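You operate a simulated robot arm through the tools that you are given. There is no shell and no other tool.

Carry out the task below with a simulated robot arm. There is one attempt and no reset: what you move stays moved.

## Task
Fix number 5 in the teal stand and push the stand onto the yellow mat.
Fine: loosen the silver screw first, then tighten it on the card; the stand ends square on the mat.

The check looks at the end state, three seconds after you hand in, the way a careful person would. Anything else that was tipped, shoved, dropped, spilled or broken makes it a failure.

## Robot
A 7-joint arm with a two-finger parallel gripper, fixed in place. Base frame: the origin is on the floor under the middle of its stand, x ahead of it, y to its left, z up; the work surface is at about z = 0.84. Lengths are in m, angles in rad, forces in N, time in s.
It reaches about 1.479 m from its shoulder. Its first joint turns from -2.897 to 2.897 rad. Payload 4.4 kg.
The tool frame sits at the grasp point between the pads (the TCP): z along the fingers, y along the line on which they close. The tips reach 0.023 m beyond it. Largest opening 0.094 m; finger width 0.038, thickness 0.01; the body of the gripper, 0.054 by 0.096 m, starts 0.039 m behind the TCP.
Orientation is that of the tool frame in the base frame, as [roll, pitch, yaw] about the fixed x, y, z axes, in that order (R = Rz(yaw) Ry(pitch) Rx(roll)). With the fingers straight down and closing along the base's y, the tool's x points along the base's -x, its y along +y and its z along -z.

## Interface
- The arm moves only by the tool play_rows. Its argument "steps" is a list of rows, each an object (a shift or turn left out is 0, a gripper value left out holds the last) with "slide": the shift along the tool's x, y, z in m, a list of three; "delta_rot": the turn, a rotation vector about the tool's x, y, z in rad, a list of three. In form: [{"slide": [tx, ty, tz], "delta_rot": [ax, ay, az]}, ...]. A call has 1 to 20 rows; each row shifts and turns the commanded pose from where the row before left it, along the tool's axes as they then stand. "claw" is the closure, from 0 (fully open) to 1 (shut), set as the call begins (left out, the last holds). A row lasts 0.2 s, in which the tool goes at most 0.05 m and 0.15 rad; a call with a longer step from one row to the next is refused whole, and so is a gripper value outside its range. Where a pose cannot be reached the arm comes as near as it can. A force on the tool above 40 N (or 10 N above the force at the start of the call, whichever is more), or a blocked arm, ends the call early, and 0.2 s more pass. The fingers move at their own pace (about 0.072 m/s each) and stop on an object; they squeeze with about 24 N. The grip force told is the motor's: it shows also when the fingers shut on nothing. Time passes only in rows, and 0.2 s behind the last, so rows that do not move let the fingers close. It gives the time, the measured TCP pose, the force on the tool (base axes), the opening and the grip force at its end, in the units of the frame above (readings bear some noise), with the torque about the TCP (base axes, N m) and any sound that the robot's microphone picked up, and new pictures: "show" is both (left out), scene, wrist or none.
- Cameras (640 x 400 px; columns grow to the right, rows downward): "scene" is fixed at [0.4021, -0.4975, 1.5721]; the picture's right is [0.83, -0.56, 0.00], its down [-0.36, -0.53, -0.77] and it looks along [0.43, 0.64, -0.64] (base axes); focal length 340 px, centre (320, 200). "wrist" rides on the gripper at [0.086, 0.016, -0.074] in the tool frame; the picture's right is [-0.18, 0.98, 0.00], its down [-0.58, -0.11, -0.81] and it looks along [-0.79, -0.15, 0.59] (tool axes); focal length 243 px, centre (320, 200). There is no depth. A picture from a camera that has moved, and an enlarged one, comes with that camera's place and axes in the base frame and with its lens.
- enlarge(camera, box): a new picture of the part [left, top, right, bottom] of that camera's present view, enlarged. It takes no simulated time.
- sign_off(): hands the job in; it is judged then, once.

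Places have to be worked out from the pictures, the camera data and where the tool is seen. Open the gripper and draw the arm clear of the work before you hand the job in, unless the task says otherwise.

The tools are called after ">>>" as name(argument=value, ...) on one line, values as JSON. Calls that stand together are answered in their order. play_rows: Moves the arm, as the interface text tells. Its arguments: {"type":"object","properties":{"steps":{"type":"array","items":{"type":"object","properties":{"slide":{"type":"array","items":{"type":"number"}},"delta_rot":{"type":"array","items":{"type":"number"}}}}},"claw":{"type":"number"},"show":{"type":"string","enum":["both","scene","wrist","none"]}},"required":["steps"]} The other tools are called the same way: enlarge (camera, box) takes an enlarged picture of a part of a camera's view; sign_off () hands the job in.

At the start:

```text
clock: 0.0
ee_pos: [0.8243, -0.1485, 1.1849]
tool_rot: [3.141, 0.0, -3.14]
ft_force: [0.3, -0.3, -0.4]
moment: [0.01, -0.02, -0.03]
gripper_width: 0.0941
gripper_force: 0.0
```

scene: 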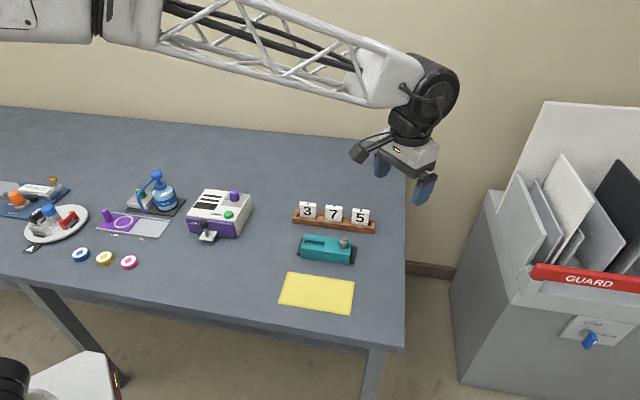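
wrist: 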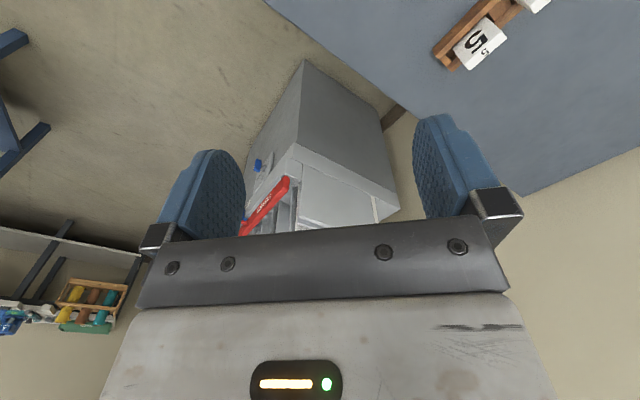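

I start by taking enlarged views of the card rack, teal stand and mat to work out where they are.

>>> enlarge(camera="scene", box=[270, 190, 400, 270])

>>> enlarge(camera="scene", box=[260, 190, 420, 350])

```text
4.92 times, centred on (335, 230) of scene
camera zoom: at [0.4021, -0.4975, 1.5721], right [0.83, -0.56, 0.0], down [-0.36, -0.53, -0.77], along [0.43, 0.64, -0.64], focal length 1676 px, centre (246, 52)
```

zoom: 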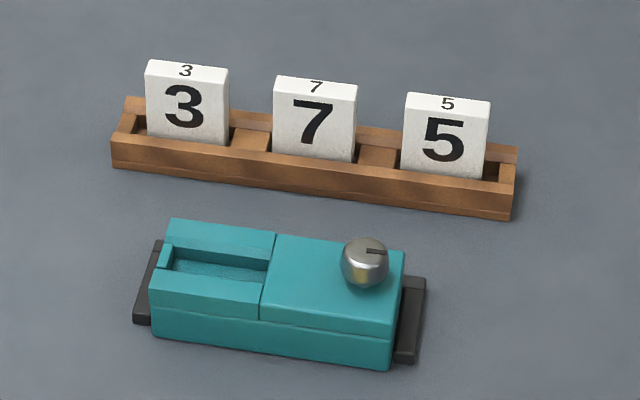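

```text
2.50 times, centred on (340, 270) of scene
camera zoom: at [0.4021, -0.4975, 1.5721], right [0.83, -0.56, 0.0], down [-0.36, -0.53, -0.77], along [0.43, 0.64, -0.64], focal length 851 px, centre (270, 25)
```

zoom: 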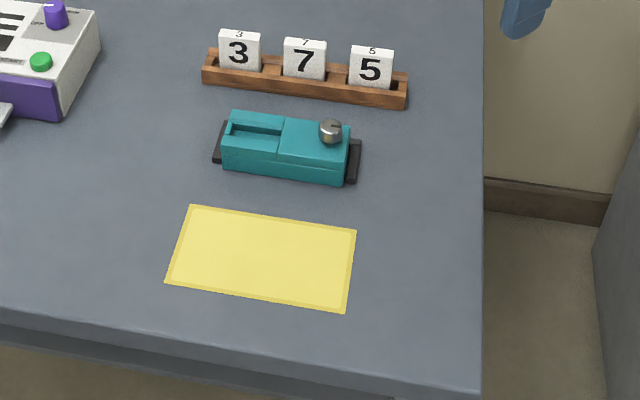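

The stand's long axis runs at about -44° with its centre near (0.78, 0.03). The mat is parallel to it, centred near (0.686, -0.066). I'll turn the gripper to that axis and move it to where the wrist camera can see the stand and rack.

>>> play_rows(steps=[{"delta_rot": [0, 0, 0.1274]}, {"delta_rot": [0, 0, 0.1274]}, {"delta_rot": [0, 0, 0.1274]}, {"delta_rot": [0, 0, 0.1274]}, {"delta_rot": [0, 0, 0.1274]}, {"delta_rot": [0, 0, 0.1274]}, {"slide": [0.0306, 0.0127, 0.018]}, {"slide": [0.0306, 0.0127, 0.018]}, {"slide": [0.0306, 0.0127, 0.018]}, {"slide": [0.0306, 0.0127, 0.018]}, {"slide": [0.0306, 0.0127, 0.018]}, {"slide": [0.0306, 0.0127, 0.018]}, {"slide": [0.0306, 0.0127, 0.018]}, {"slide": [0.0306, 0.0127, 0.018]}, {"slide": [0.0306, 0.0127, 0.018]}, {"slide": [0.0306, 0.0127, 0.018]}])

```text
clock: 3.4
ee_pos: [0.6885, 0.1545, 1.006]
tool_rot: [-3.141, -0.001, 2.377]
ft_force: [0.0, 0.5, -0.4]
moment: [-0.02, 0.01, 0.0]
gripper_width: 0.094
gripper_force: 0.0
camera wrist: at [0.6368, 0.2265, 1.0806], right [0.81, 0.58, 0.0], down [0.34, -0.48, 0.81], along [0.47, -0.66, -0.59], focal length 243 px, centre (320, 200)
```

scene: 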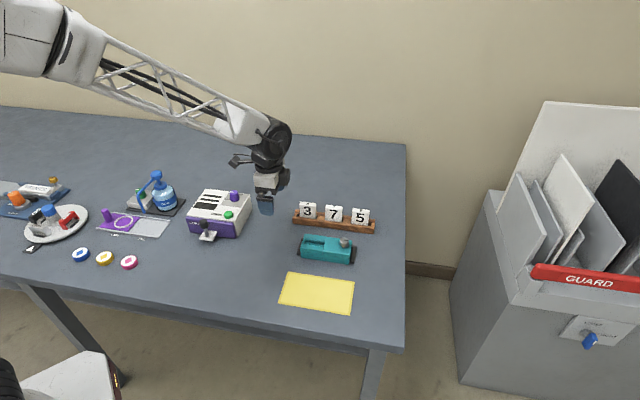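
wrist: 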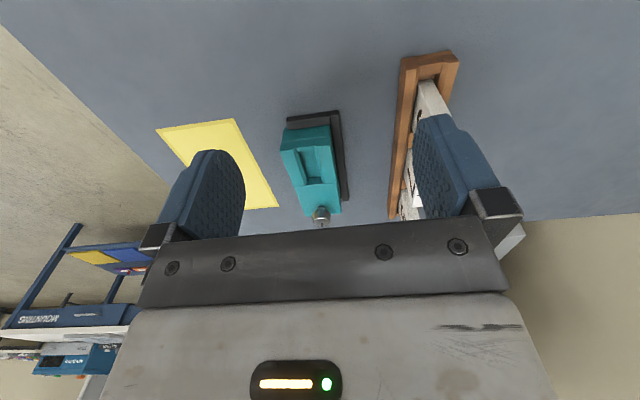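

The wrist camera now looks along the stand's long axis. I'll enlarge it to see the slot, the knob and the rack.

>>> enlarge(camera="wrist", box=[250, 90, 378, 230])

>>> enlarge(camera="wrist", box=[370, 40, 500, 230])

```text
2.86 times, centred on (314, 160) of wrist
camera zoom: at [0.6368, 0.2265, 1.0806], right [0.81, 0.58, 0.0], down [0.34, -0.48, 0.81], along [0.47, -0.66, -0.59], focal length 693 px, centre (337, 314)
```

zoom: 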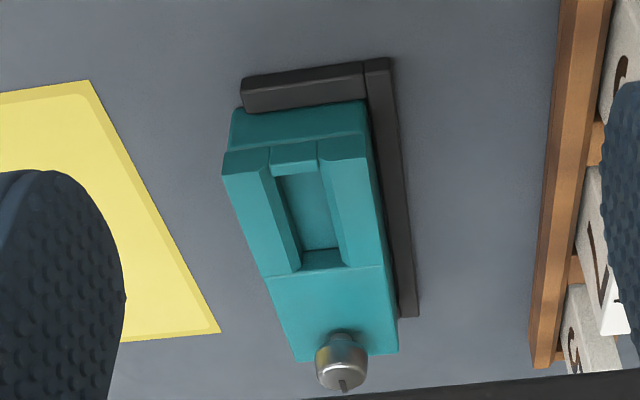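

```text
2.11 times, centred on (435, 135) of wrist
camera zoom: at [0.6368, 0.2265, 1.0806], right [0.81, 0.58, 0.0], down [0.34, -0.48, 0.81], along [0.47, -0.66, -0.59], focal length 511 px, centre (78, 337)
```

zoom: 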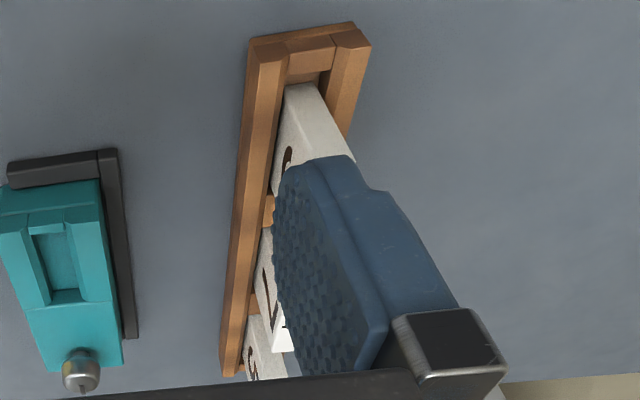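

The stand has a slot in its left half and a knurled knob on the right half, with dark rails beside it. I'll move closer to see the slot and rails in detail.

>>> play_rows(steps=[{"slide": [-0.016, -0.0047, 0.028]}, {"slide": [-0.016, -0.0047, 0.028]}, {"slide": [-0.016, -0.0047, 0.028]}], show="wrist")

>>> enlarge(camera="wrist", box=[220, 60, 420, 230])

```text
clock: 4.2
ee_pos: [0.7162, 0.1113, 0.92]
tool_rot: [3.14, 0.0, 2.377]
ft_force: [-0.1, -0.2, 0.3]
moment: [0.01, -0.01, 0.0]
gripper_width: 0.0937
gripper_force: 0.1
camera wrist: at [0.6646, 0.1831, 0.996], right [0.81, 0.58, 0.0], down [0.34, -0.48, 0.81], along [0.47, -0.66, -0.59], focal length 243 px, centre (320, 200)
```

wrist: 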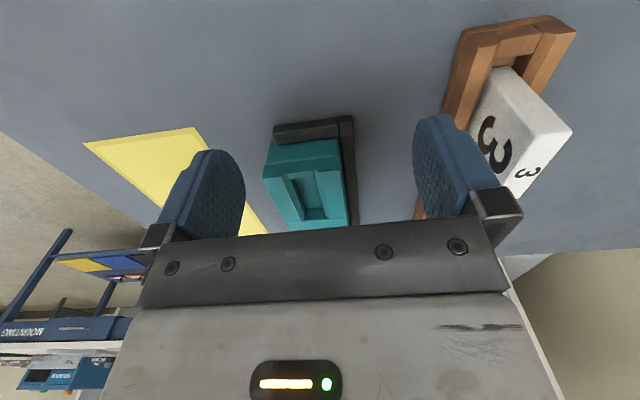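

```text
2.35 times, centred on (320, 145) of wrist
camera zoom: at [0.6646, 0.1831, 0.996], right [0.81, 0.58, 0.0], down [0.34, -0.48, 0.81], along [0.47, -0.66, -0.59], focal length 571 px, centre (320, 329)
```

zoom: 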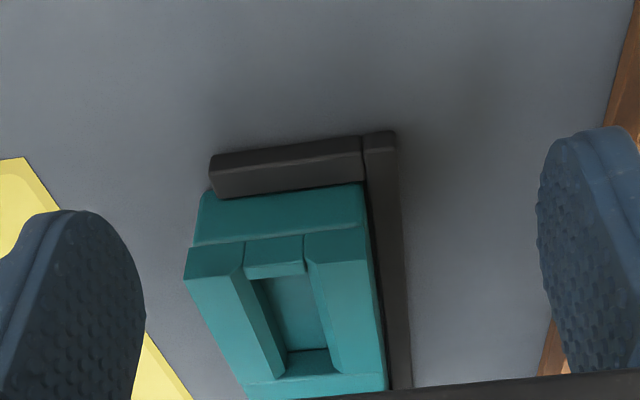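

A closer enlargement of the slot will let me measure its width and height.

>>> enlarge(camera="wrist", box=[255, 105, 365, 235])

>>> enlarge(camera="wrist", box=[440, 5, 590, 215])

>>> enlarge(camera="scene", box=[290, 225, 370, 275])

>>> enlarge(camera="scene", box=[325, 195, 385, 240])

```text
3.08 times, centred on (310, 170) of wrist
camera zoom: at [0.6646, 0.1831, 0.996], right [0.81, 0.58, 0.0], down [0.34, -0.48, 0.81], along [0.47, -0.66, -0.59], focal length 746 px, centre (351, 292)
```

zoom: 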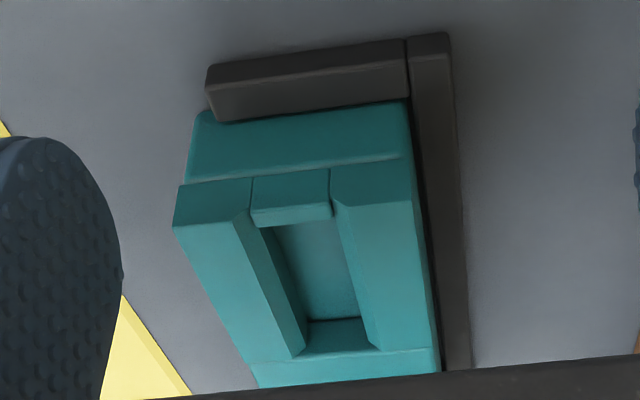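

```text
1.90 times, centred on (515, 110) of wrist
camera zoom: at [0.6646, 0.1831, 0.996], right [0.81, 0.58, 0.0], down [0.34, -0.48, 0.81], along [0.47, -0.66, -0.59], focal length 462 px, centre (-51, 371)
```

zoom: 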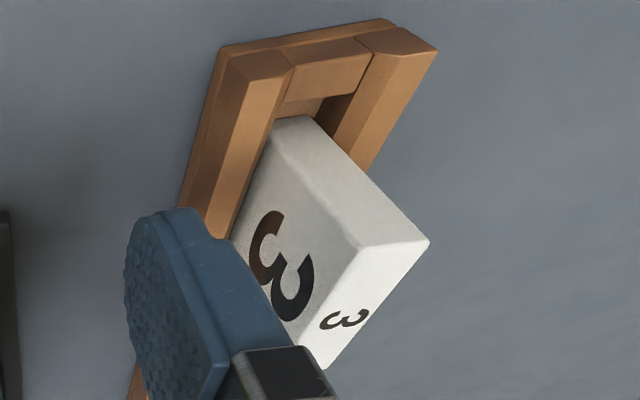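

```text
8.00 times, centred on (330, 250) of scene
camera zoom: at [0.4021, -0.4975, 1.5721], right [0.83, -0.56, 0.0], down [-0.36, -0.53, -0.77], along [0.43, 0.64, -0.64], focal length 2723 px, centre (240, -200)
```

zoom: 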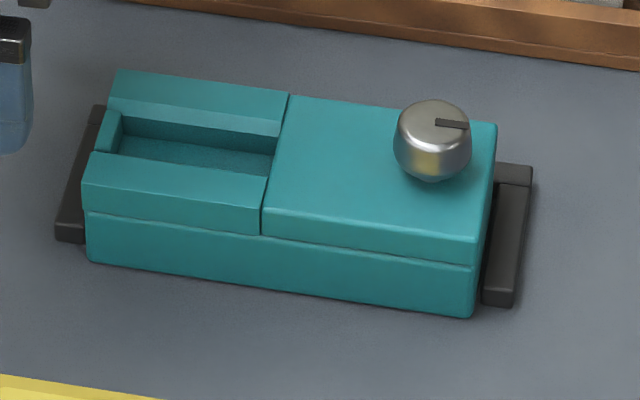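

```text
8.89 times, centred on (355, 218) of scene
camera zoom: at [0.4021, -0.4975, 1.5721], right [0.83, -0.56, 0.0], down [-0.36, -0.53, -0.77], along [0.43, 0.64, -0.64], focal length 3026 px, centre (9, 44)
```

zoom: 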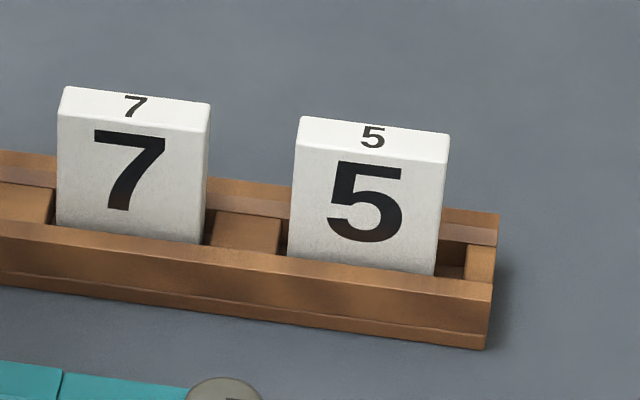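

From both cameras I get the following, with a along the stand's length and n across it:

| Item | Position |
|---|---|
| Stand | top at z ≈ 0.88, n ≈ 0.53–0.585, a ≈ 0.475–0.61 |
| Knob | near (0.813, -0.005), top at z ≈ 0.90 |
| Card 5 | centred near (0.926, 0.061), top at z ≈ 0.905 |

Next I lift and hover over the knob to centre on it.

>>> play_rows(steps=[{"slide": [0, 0, -0.03]}, {"slide": [-0.0375, -0.00425, 0]}, {"slide": [-0.0375, -0.00425, 0]}, {"slide": [-0.0375, -0.00425, 0]}, {"slide": [-0.0375, -0.00425, 0]}, {}])

>>> enlarge(camera="wrist", box=[240, 80, 400, 240])

>>> enlarge(camera="scene", box=[290, 195, 400, 265])

```text
clock: 5.6
ee_pos: [0.8137, -0.0066, 0.9527]
tool_rot: [-3.141, 0.0, 2.377]
ft_force: [0.2, -0.5, 0.2]
moment: [-0.03, -0.01, -0.07]
gripper_width: 0.0942
gripper_force: 0.0
camera wrist: at [0.7618, 0.0654, 1.0275], right [0.81, 0.58, 0.0], down [0.34, -0.48, 0.81], along [0.47, -0.66, -0.59], focal length 243 px, centre (320, 200)
```

scene: 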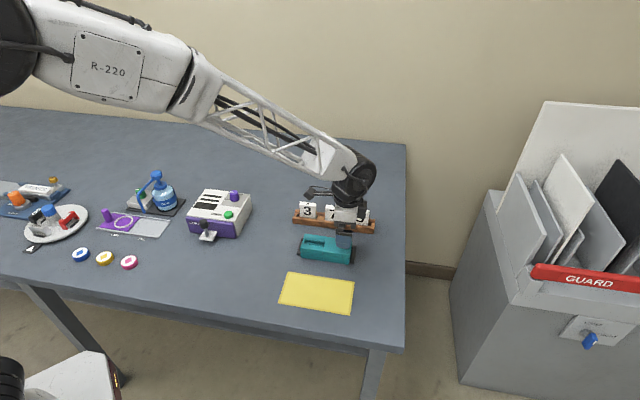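
wrist: 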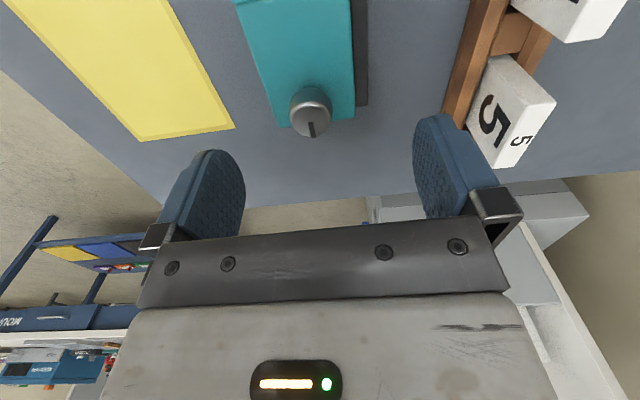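

```text
2.50 times, centred on (320, 160) of wrist
camera zoom: at [0.7618, 0.0654, 1.0275], right [0.81, 0.58, 0.0], down [0.34, -0.48, 0.81], along [0.47, -0.66, -0.59], focal length 606 px, centre (320, 300)
```

zoom: 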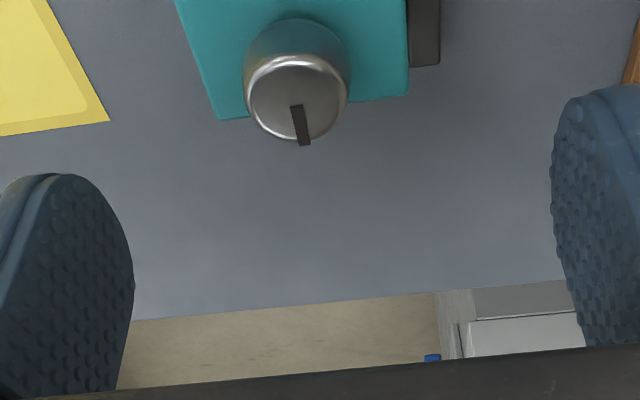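

```text
5.71 times, centred on (345, 230) of scene
camera zoom: at [0.4021, -0.4975, 1.5721], right [0.83, -0.56, 0.0], down [-0.36, -0.53, -0.77], along [0.43, 0.64, -0.64], focal length 1945 px, centre (177, 29)
```

zoom: 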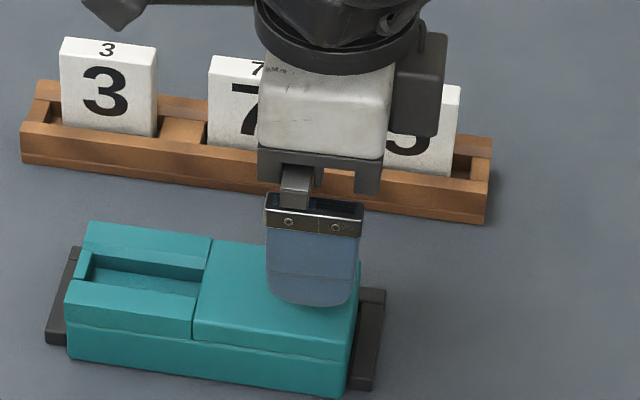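

The wrist view puts the knob centre about 6 mm toward the mat side of the tool centre. I'll correct for that and lower the open fingers around the knob, stopping short of the stand top.

>>> play_rows(steps=[{"slide": [0, -0.006, 0]}, {"slide": [0, 0, 0.02]}, {"slide": [0, 0, 0.019]}, {}])

>>> enlarge(camera="wrist", box=[220, 100, 430, 240])

>>> enlarge(camera="scene", box=[310, 220, 380, 270])

```text
clock: 6.6
ee_pos: [0.8074, -0.007, 0.9127]
tool_rot: [3.14, -0.001, 2.377]
ft_force: [0.3, -0.2, 0.4]
moment: [0.01, 0.0, 0.05]
gripper_width: 0.0939
gripper_force: 0.1
camera wrist: at [0.7557, 0.0641, 0.9876], right [0.81, 0.58, 0.0], down [0.34, -0.48, 0.81], along [0.47, -0.66, -0.59], focal length 243 px, centre (320, 200)
```

scene: 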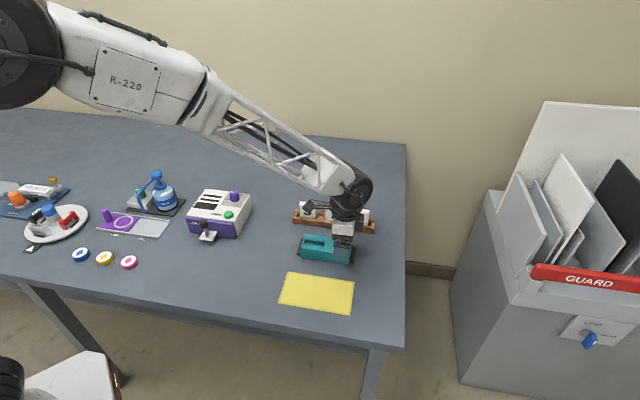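
wrist: 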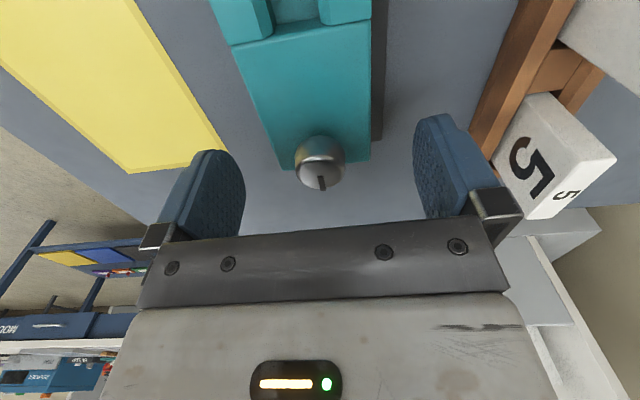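

```text
2.86 times, centred on (325, 170) of wrist
camera zoom: at [0.7557, 0.0641, 0.9876], right [0.81, 0.58, 0.0], down [0.34, -0.48, 0.81], along [0.47, -0.66, -0.59], focal length 693 px, centre (306, 286)
```

zoom: 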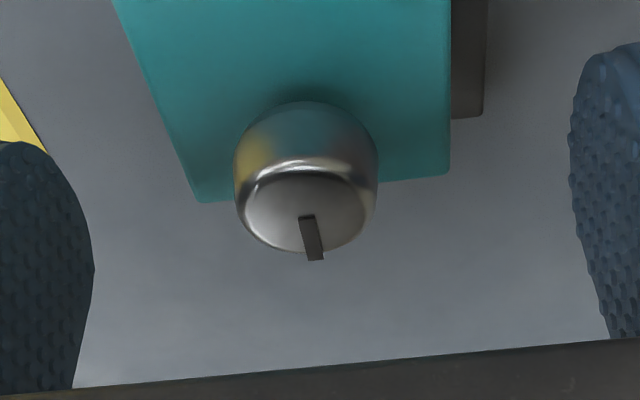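

```text
8.00 times, centred on (345, 245) of scene
camera zoom: at [0.4021, -0.4975, 1.5721], right [0.83, -0.56, 0.0], down [-0.36, -0.53, -0.77], along [0.43, 0.64, -0.64], focal length 2723 px, centre (120, -160)
```

zoom: 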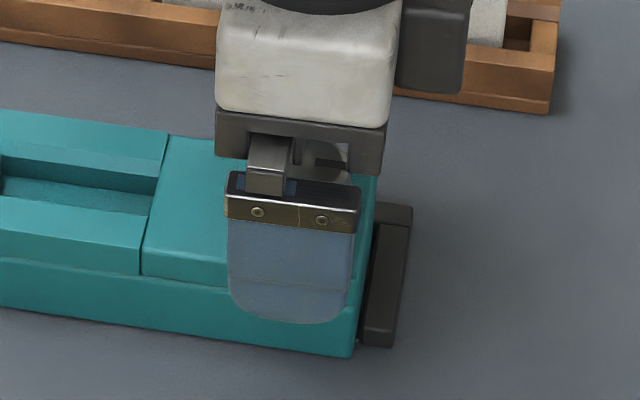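

The knob is about 3 mm further along and nearly centred between the fingers, and the tips are about 7 mm above the stand top. I nudge to centre, lower 3 mm, and close on the knob.

>>> play_rows(steps=[{"slide": [-0.003, -0.001, 0.003]}, {}], show="none")

>>> play_rows(steps=[{}, {}, {}, {}], claw=1)

>>> enlarge(camera="wrist", box=[220, 100, 430, 240])

>>> enlarge(camera="scene", box=[290, 220, 370, 270])

```text
clock: 7.2
ee_pos: [0.8084, -0.0117, 0.9085]
tool_rot: [3.14, 0.001, 2.376]
ft_force: [0.3, 0.6, -0.1]
moment: [-0.03, 0.02, 0.01]
gripper_width: 0.0939
gripper_force: 0.1
```

```text
clock: 8.2
ee_pos: [0.8082, -0.0108, 0.9089]
tool_rot: [-3.141, 0.001, 2.378]
ft_force: [0.9, -0.4, 1.1]
moment: [0.0, -0.05, -0.02]
gripper_width: 0.0258
gripper_force: 23.9
camera wrist: at [0.757, 0.0607, 0.984], right [0.81, 0.58, 0.0], down [0.34, -0.48, 0.81], along [0.47, -0.66, -0.59], focal length 243 px, centre (320, 200)
```

scene: 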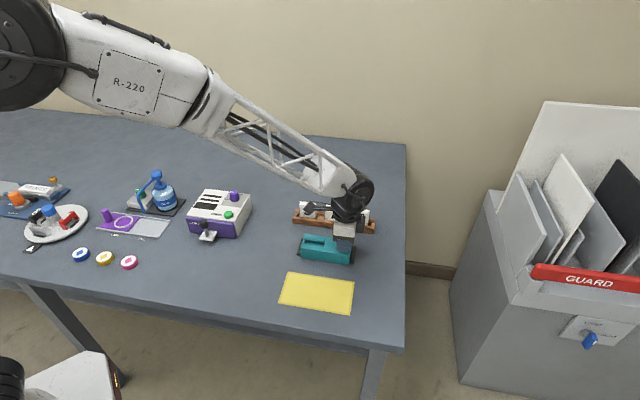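
wrist: 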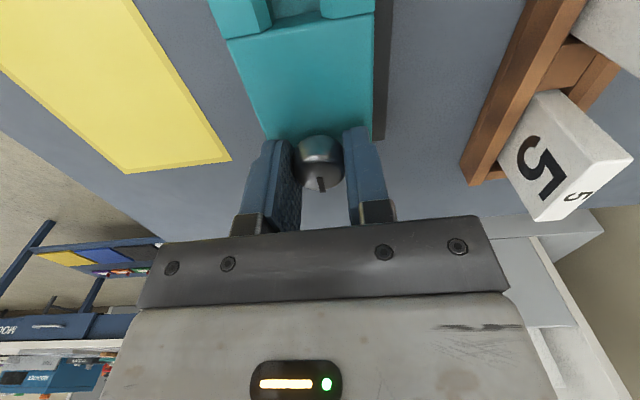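

```text
2.86 times, centred on (325, 170) of wrist
camera zoom: at [0.757, 0.0607, 0.984], right [0.81, 0.58, 0.0], down [0.34, -0.48, 0.81], along [0.47, -0.66, -0.59], focal length 693 px, centre (306, 286)
```

zoom: 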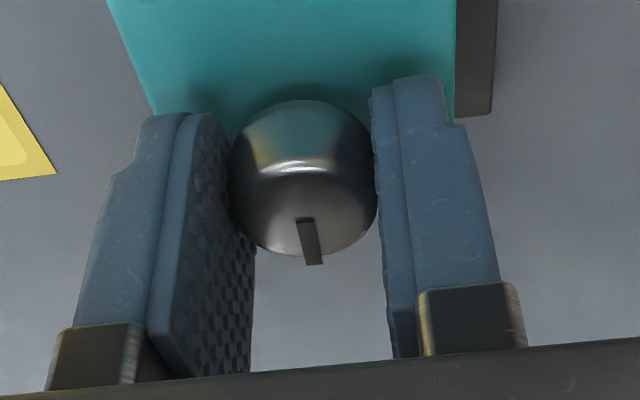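

```text
8.00 times, centred on (330, 245) of scene
camera zoom: at [0.4021, -0.4975, 1.5721], right [0.83, -0.56, 0.0], down [-0.36, -0.53, -0.77], along [0.43, 0.64, -0.64], focal length 2723 px, centre (240, -160)
```

zoom: 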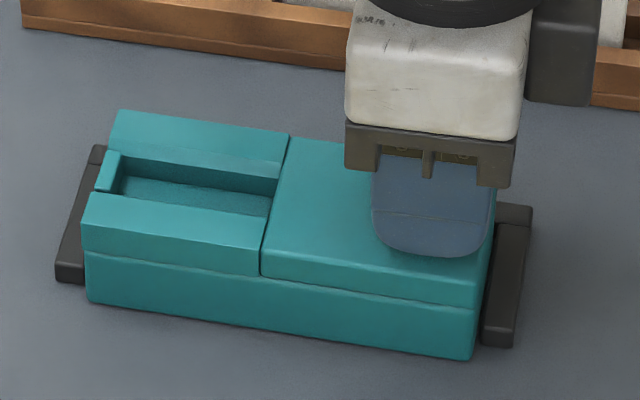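

The knob is gripped at 26 mm wide and the stand hasn't moved. I turn it counter-clockwise seen from above to loosen, 0.5 rad first, watching torque and sound.

>>> play_rows(steps=[{"delta_rot": [0, 0, -0.1]}, {"delta_rot": [0, 0, -0.1]}, {"delta_rot": [0, 0, -0.1]}, {"delta_rot": [0, 0, -0.1]}, {"delta_rot": [0, 0, -0.1]}])

>>> enlarge(camera="scene", box=[290, 220, 370, 270])

>>> enlarge(camera="wrist", box=[220, 0, 430, 240])

```text
clock: 9.4
ee_pos: [0.809, -0.0129, 0.9086]
tool_rot: [-3.141, 0.0, 2.879]
ft_force: [-1.1, 1.3, -0.4]
moment: [-0.02, -0.06, 0.02]
gripper_width: 0.0257
gripper_force: 23.9
camera wrist: at [0.7295, 0.0265, 0.9841], right [0.43, 0.9, 0.0], down [0.53, -0.26, 0.81], along [0.73, -0.35, -0.59], focal length 243 px, centre (320, 200)
```

scene: 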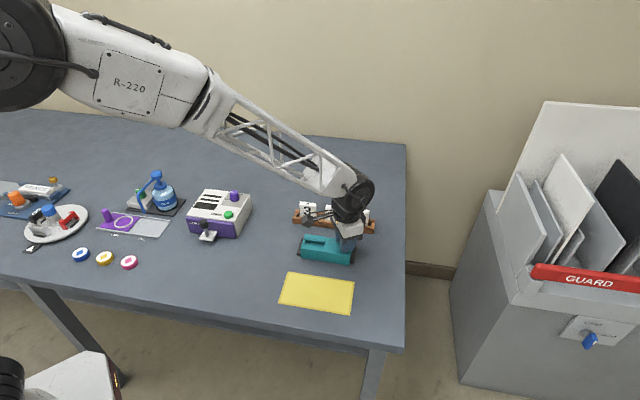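
wrist: 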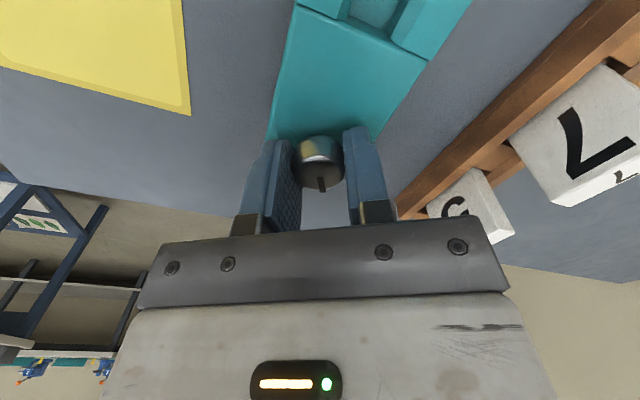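

```text
8.00 times, centred on (330, 245) of scene
camera zoom: at [0.4021, -0.4975, 1.5721], right [0.83, -0.56, 0.0], down [-0.36, -0.53, -0.77], along [0.43, 0.64, -0.64], focal length 2723 px, centre (240, -160)
```

zoom: 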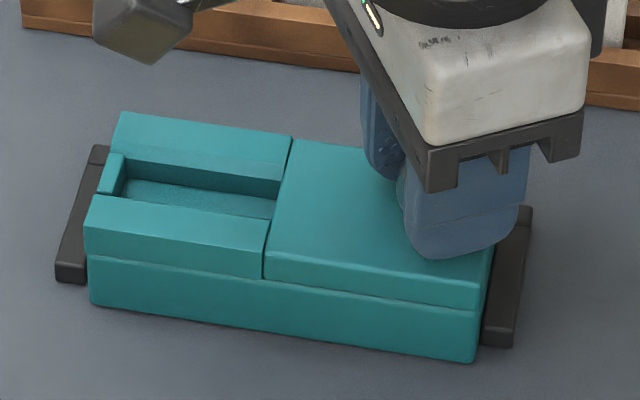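

```text
1.67 times, centred on (325, 120) of wrist
camera zoom: at [0.7295, 0.0265, 0.9841], right [0.43, 0.9, 0.0], down [0.53, -0.26, 0.81], along [0.73, -0.35, -0.59], focal length 404 px, centre (312, 333)
```

zoom: 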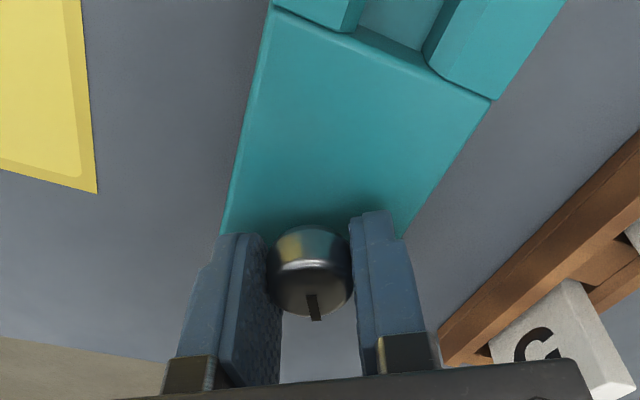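

The knob turns with the gripper at low torque, the stand has stayed put to within about a millimetre, and the slot may be opening slightly. I continue another 1.0 rad.

>>> play_rows(steps=[{"delta_rot": [0, 0, -0.1]}, {"delta_rot": [0, 0, -0.1]}, {"delta_rot": [0, 0, -0.1]}, {"delta_rot": [0, 0, -0.1]}, {"delta_rot": [0, 0, -0.1]}, {"delta_rot": [0, 0, -0.1]}, {"delta_rot": [0, 0, -0.1]}, {"delta_rot": [0, 0, -0.1]}, {"delta_rot": [0, 0, -0.1]}, {"delta_rot": [0, 0, -0.1]}])

>>> enlarge(camera="scene", box=[290, 220, 370, 270])

>>> enlarge(camera="wrist", box=[220, 0, 430, 240])

```text
clock: 11.6
ee_pos: [0.8094, -0.0106, 0.9086]
tool_rot: [3.141, 0.002, -2.408]
ft_force: [-9.0, 9.7, 3.6]
moment: [0.35, 0.26, -0.03]
gripper_width: 0.0255
gripper_force: 24.0
camera wrist: at [0.734, -0.0574, 0.9844], right [-0.52, 0.85, 0.0], down [0.5, 0.31, 0.81], along [0.69, 0.42, -0.59], focal length 243 px, centre (320, 200)
```

scene: 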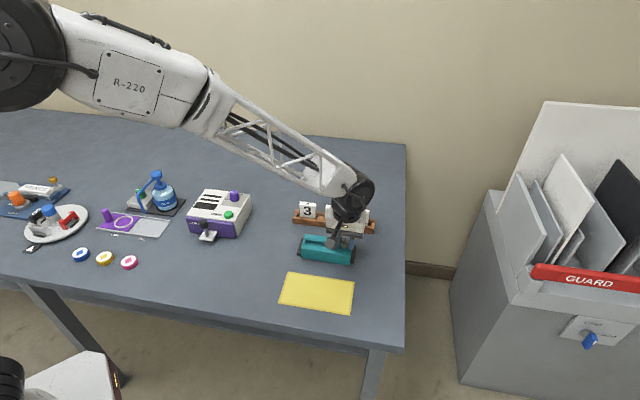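
wrist: 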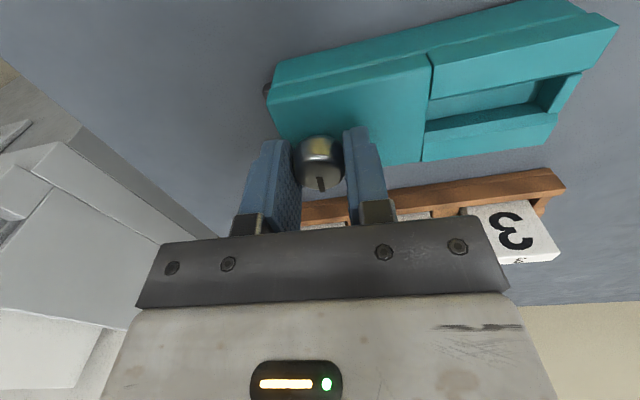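

```text
8.00 times, centred on (330, 245) of scene
camera zoom: at [0.4021, -0.4975, 1.5721], right [0.83, -0.56, 0.0], down [-0.36, -0.53, -0.77], along [0.43, 0.64, -0.64], focal length 2723 px, centre (240, -160)
```

zoom: 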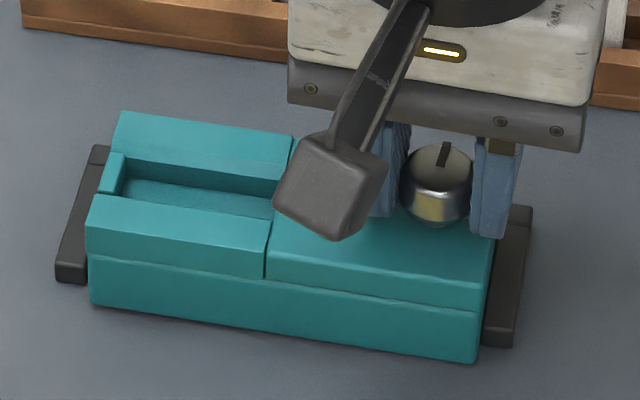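

```text
1.67 times, centred on (325, 120) of wrist
camera zoom: at [0.734, -0.0574, 0.9844], right [-0.52, 0.85, 0.0], down [0.5, 0.31, 0.81], along [0.69, 0.42, -0.59], focal length 404 px, centre (312, 333)
```

zoom: 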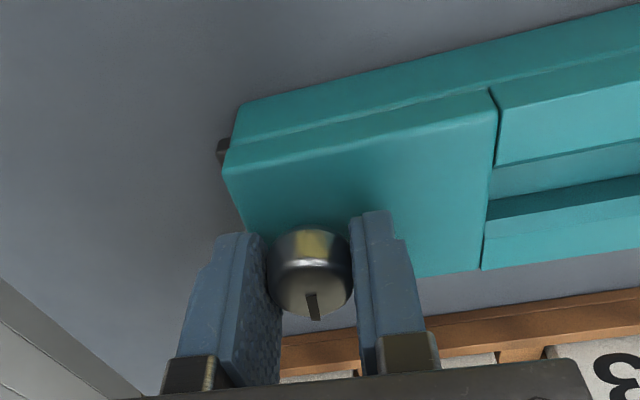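

The knob has turned about 1.5 rad and its mark now points to the back. I'll look closely at the slot to see whether it has widened.

>>> enlarge(camera="scene", box=[296, 230, 332, 255])

>>> enlarge(camera="wrist", box=[400, 10, 620, 180])

```text
16.00 times, centred on (314, 242) of scene
camera zoom: at [0.4021, -0.4975, 1.5721], right [0.83, -0.56, 0.0], down [-0.36, -0.53, -0.77], along [0.43, 0.64, -0.64], focal length 5447 px, centre (416, -480)
```

zoom: 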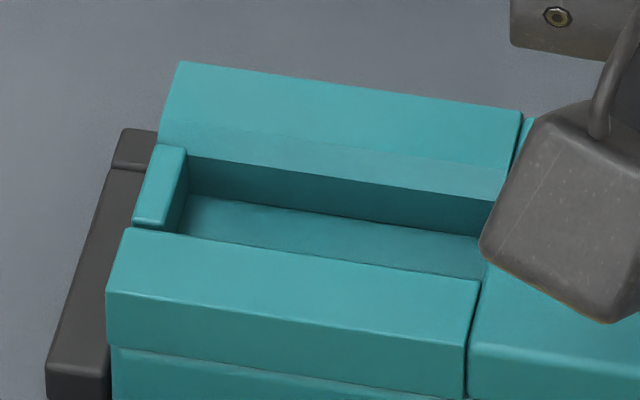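

```text
2.35 times, centred on (510, 95) of wrist
camera zoom: at [0.734, -0.0574, 0.9844], right [-0.52, 0.85, 0.0], down [0.5, 0.31, 0.81], along [0.69, 0.42, -0.59], focal length 571 px, centre (-127, 447)
```

zoom: 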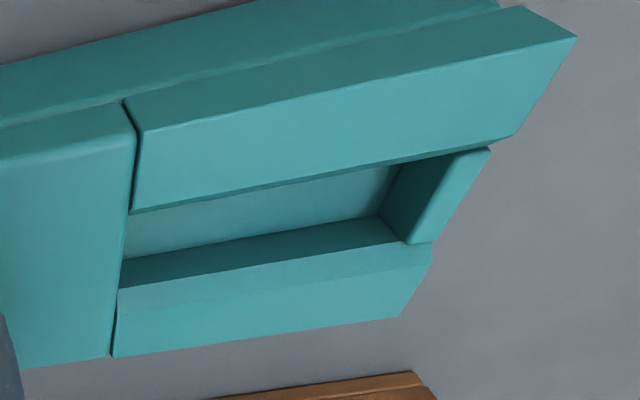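

The slot width looks unchanged, about 18 mm between the chamfers. A small side load (about 13 N along -a) shows the tool is about 1–2 mm off the knob axis, so I shift to relieve it and keep loosening.

>>> play_rows(steps=[{"slide": [0, 0.0015, 0]}, {"delta_rot": [0, 0, -0.1]}, {"delta_rot": [0, 0, -0.1]}, {"delta_rot": [0, 0, -0.1]}, {"delta_rot": [0, 0, -0.1]}, {"delta_rot": [0, 0, -0.1]}])

>>> enlarge(camera="scene", box=[290, 220, 370, 270])

>>> enlarge(camera="wrist", box=[220, 0, 430, 240])

```text
clock: 13.0
ee_pos: [0.809, -0.0102, 0.9091]
tool_rot: [-3.141, 0.0, -1.906]
ft_force: [-6.0, 4.7, 3.7]
moment: [0.15, 0.08, -0.23]
gripper_width: 0.0257
gripper_force: 24.3
camera wrist: at [0.7647, -0.0869, 0.9839], right [-0.87, 0.5, 0.0], down [0.29, 0.51, 0.81], along [0.4, 0.7, -0.59], focal length 243 px, centre (320, 200)
```

scene: 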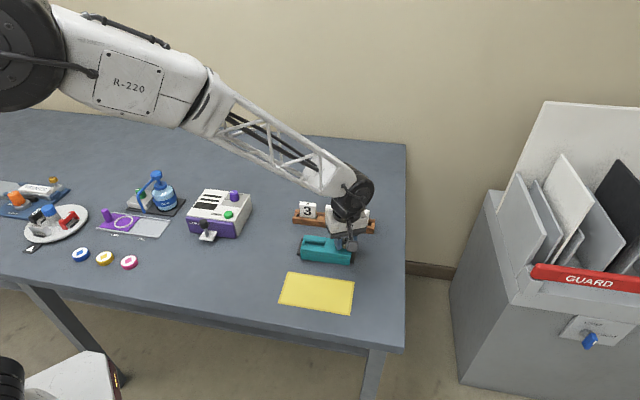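
wrist: 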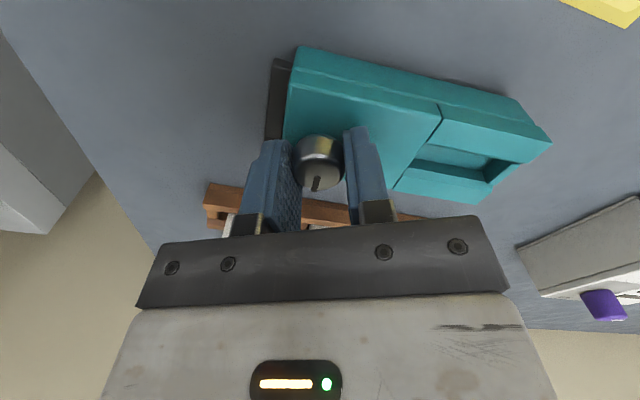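

```text
8.00 times, centred on (330, 245) of scene
camera zoom: at [0.4021, -0.4975, 1.5721], right [0.83, -0.56, 0.0], down [-0.36, -0.53, -0.77], along [0.43, 0.64, -0.64], focal length 2723 px, centre (240, -160)
```

zoom: 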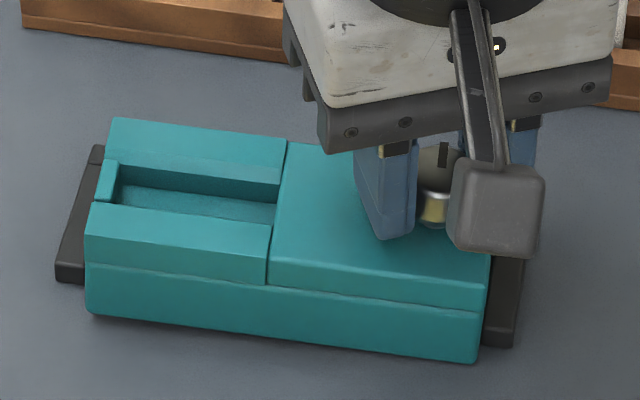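

```text
1.67 times, centred on (325, 120) of wrist
camera zoom: at [0.7647, -0.0869, 0.9839], right [-0.87, 0.5, 0.0], down [0.29, 0.51, 0.81], along [0.4, 0.7, -0.59], focal length 404 px, centre (312, 333)
```

zoom: 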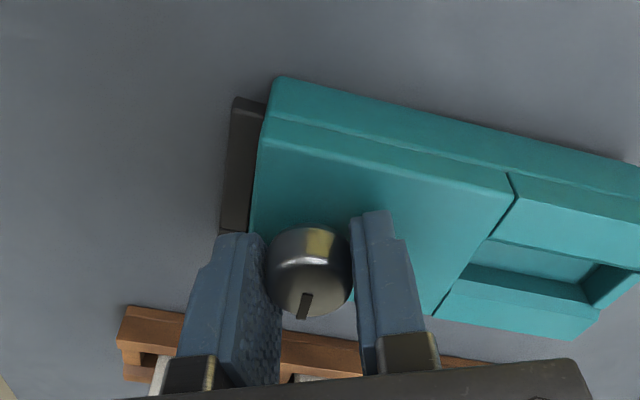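

The screw has reached its loose stop: the mark points to the back, the pads slipped on the knob, and the stand turned about 2° with it. I open the fingers, lift clear, and turn the wrist back to the stand's axis.

>>> play_rows(steps=[{}, {}, {}, {}], claw=0, show="none")

>>> play_rows(steps=[{"slide": [0, 0, -0.03]}, {"slide": [0, 0, -0.03]}, {"delta_rot": [0, 0, 0.1429]}, {"delta_rot": [0, 0, 0.1429]}, {"delta_rot": [0, 0, 0.1429]}, {"delta_rot": [0, 0, 0.1429]}, {"delta_rot": [0, 0, 0.1429]}, {"delta_rot": [0, 0, 0.1429]}, {"delta_rot": [0, 0, 0.1429]}, {"delta_rot": [0, 0, 0.1429]}, {"delta_rot": [0, 0, 0.1429]}, {"delta_rot": [0, 0, 0.1429]}, {"delta_rot": [0, 0, 0.1429]}, {"delta_rot": [0, 0, 0.1429]}, {"delta_rot": [0, 0, 0.1429]}, {"delta_rot": [0, 0, 0.1429]}, {}])

>>> enlarge(camera="scene", box=[290, 220, 370, 270])

>>> enlarge(camera="wrist", box=[220, 0, 430, 240])

```text
clock: 14.0
ee_pos: [0.8087, -0.0112, 0.9085]
tool_rot: [-3.141, 0.0, -1.907]
ft_force: [0.5, -0.9, -0.3]
moment: [0.0, 0.01, -0.05]
gripper_width: 0.0938
gripper_force: 0.0
```

```text
clock: 17.6
ee_pos: [0.809, -0.0117, 0.9696]
tool_rot: [-3.141, -0.002, 2.373]
ft_force: [-0.2, 0.3, 0.4]
moment: [0.04, -0.01, 0.0]
gripper_width: 0.0943
gripper_force: 0.1
camera wrist: at [0.7571, 0.0607, 1.0442], right [0.81, 0.58, 0.0], down [0.34, -0.48, 0.81], along [0.47, -0.66, -0.59], focal length 243 px, centre (320, 200)
```

scene: 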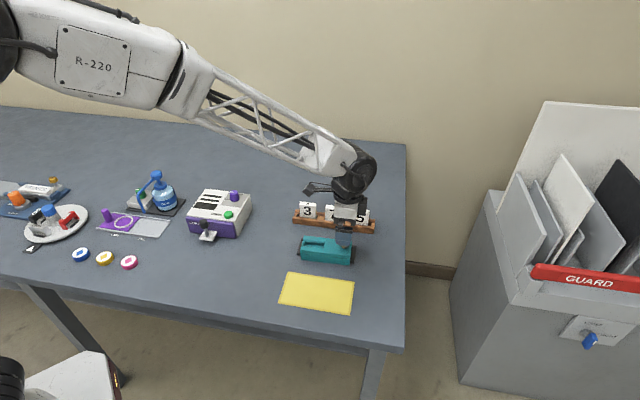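
wrist: 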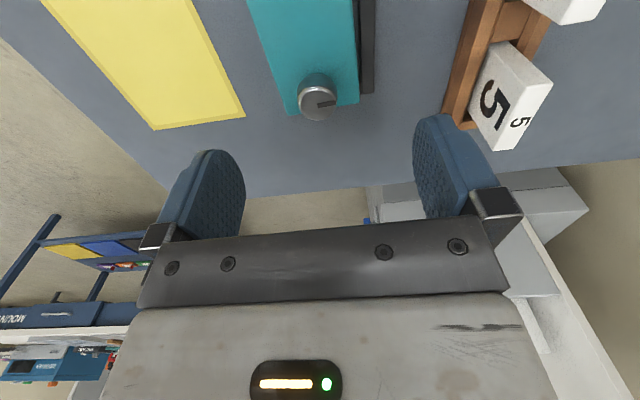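

```text
8.00 times, centred on (330, 245) of scene
camera zoom: at [0.4021, -0.4975, 1.5721], right [0.83, -0.56, 0.0], down [-0.36, -0.53, -0.77], along [0.43, 0.64, -0.64], focal length 2723 px, centre (240, -160)
```

zoom: 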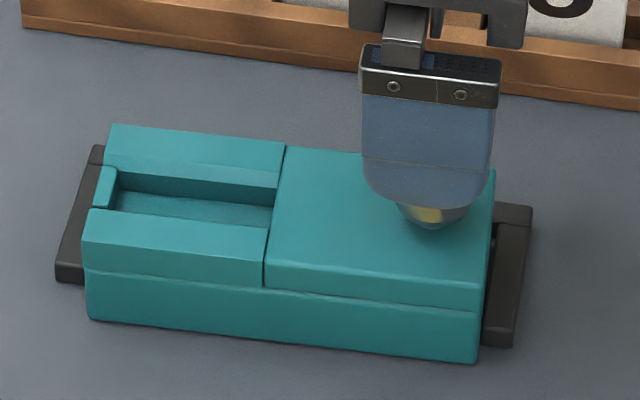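

```text
1.67 times, centred on (325, 120) of wrist
camera zoom: at [0.7571, 0.0607, 1.0442], right [0.81, 0.58, 0.0], down [0.34, -0.48, 0.81], along [0.47, -0.66, -0.59], focal length 404 px, centre (312, 333)
```

zoom: 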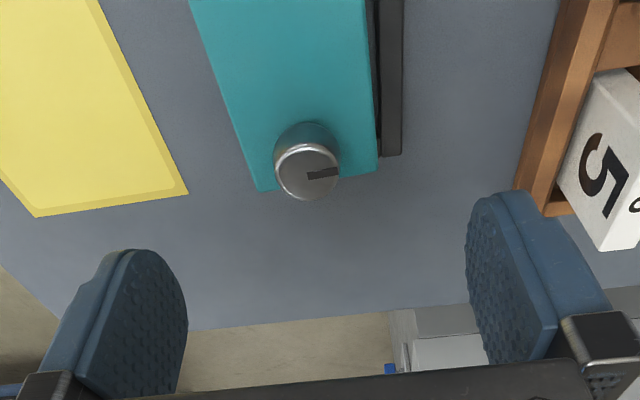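

The mark now points toward the rack and the stand sits about 2° rotated in its dark fence. I'll straighten it by straddling the solid right block with the open fingers and closing on its sides, so the pads square it to the axis.

>>> play_rows(steps=[{"slide": [0.028, -0.0035, 0]}, {"slide": [0, 0, 0.04]}, {"slide": [0, 0, 0.04]}, {"slide": [0, 0, 0.005]}, {}])

>>> enlarge(camera="wrist", box=[160, 40, 500, 240])

>>> enlarge(camera="scene", box=[290, 210, 386, 270])

```text
clock: 18.8
ee_pos: [0.7863, 0.0067, 0.8856]
tool_rot: [-3.141, -0.001, 2.375]
ft_force: [0.7, -0.5, -0.6]
moment: [-0.03, 0.01, 0.02]
gripper_width: 0.0942
gripper_force: 0.0
camera wrist: at [0.7357, 0.0783, 0.9591], right [0.81, 0.58, 0.0], down [0.34, -0.48, 0.81], along [0.47, -0.66, -0.59], focal length 243 px, centre (320, 200)
```

scene: 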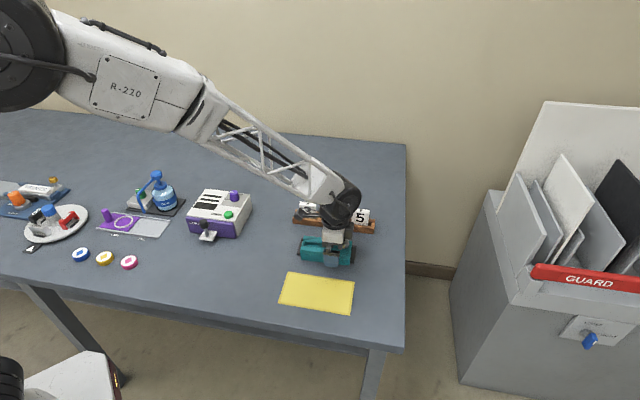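
wrist: 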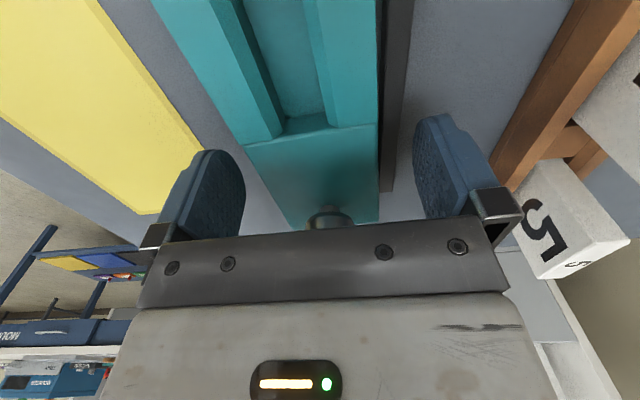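

```text
1.88 times, centred on (330, 140) of wrist
camera zoom: at [0.7357, 0.0783, 0.9591], right [0.81, 0.58, 0.0], down [0.34, -0.48, 0.81], along [0.47, -0.66, -0.59], focal length 457 px, centre (301, 313)
```

zoom: 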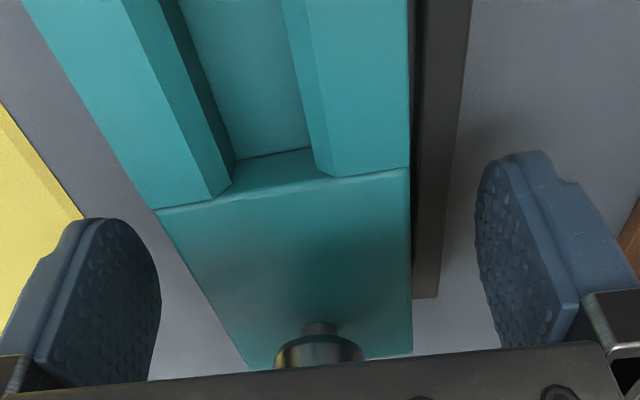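

```text
6.67 times, centred on (338, 240) of scene
camera zoom: at [0.4021, -0.4975, 1.5721], right [0.83, -0.56, 0.0], down [-0.36, -0.53, -0.77], along [0.43, 0.64, -0.64], focal length 2270 px, centre (200, -67)
```

zoom: 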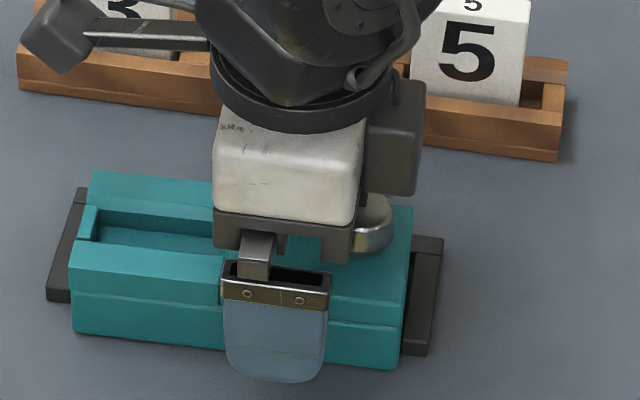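

The fingers straddle the right block with the stand roughly centred, and the tips are above the rail. I close gently on the body to square it.

>>> play_rows(steps=[{}, {}, {}, {}], claw=1)

>>> enlarge(camera="scene", box=[290, 220, 370, 270])

>>> enlarge(camera="wrist", box=[160, 0, 480, 240])

```text
clock: 19.8
ee_pos: [0.7882, 0.0066, 0.8846]
tool_rot: [3.141, -0.001, 2.377]
ft_force: [0.7, -0.2, -0.5]
moment: [0.0, -0.02, 0.03]
gripper_width: 0.056
gripper_force: 23.7
camera wrist: at [0.7357, 0.0783, 0.9592], right [0.81, 0.58, 0.0], down [0.34, -0.48, 0.81], along [0.47, -0.66, -0.59], focal length 243 px, centre (320, 200)
```

scene: 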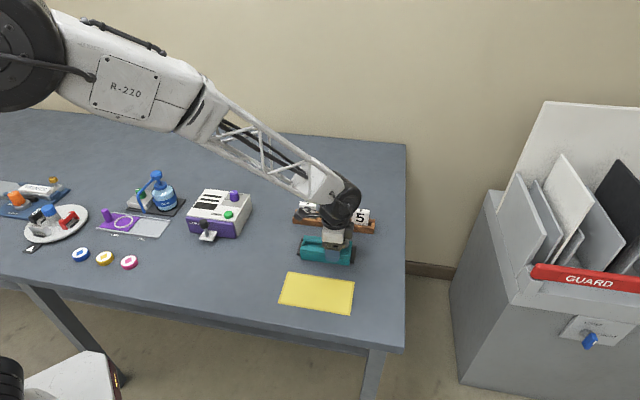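
wrist: 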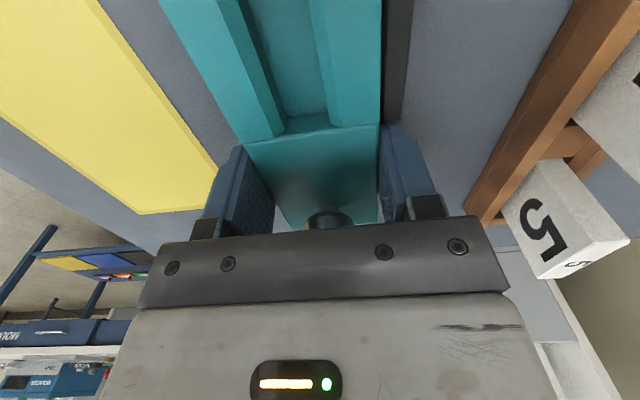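

```text
8.00 times, centred on (330, 245) of scene
camera zoom: at [0.4021, -0.4975, 1.5721], right [0.83, -0.56, 0.0], down [-0.36, -0.53, -0.77], along [0.43, 0.64, -0.64], focal length 2723 px, centre (240, -160)
```

zoom: 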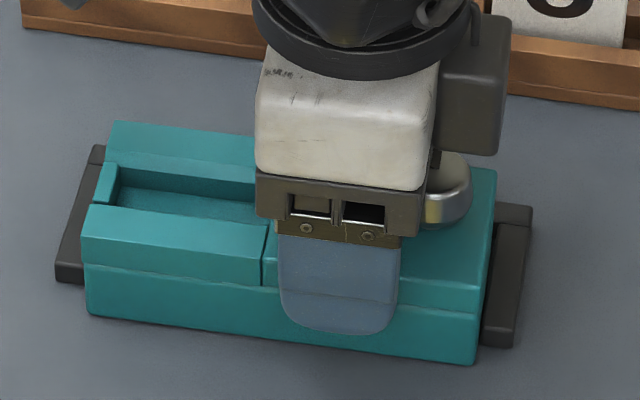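

```text
1.67 times, centred on (320, 120) of wrist
camera zoom: at [0.7357, 0.0783, 0.9592], right [0.81, 0.58, 0.0], down [0.34, -0.48, 0.81], along [0.47, -0.66, -0.59], focal length 404 px, centre (320, 333)
```

zoom: 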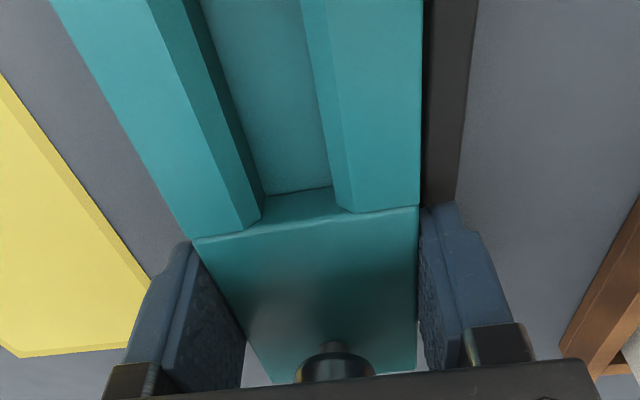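

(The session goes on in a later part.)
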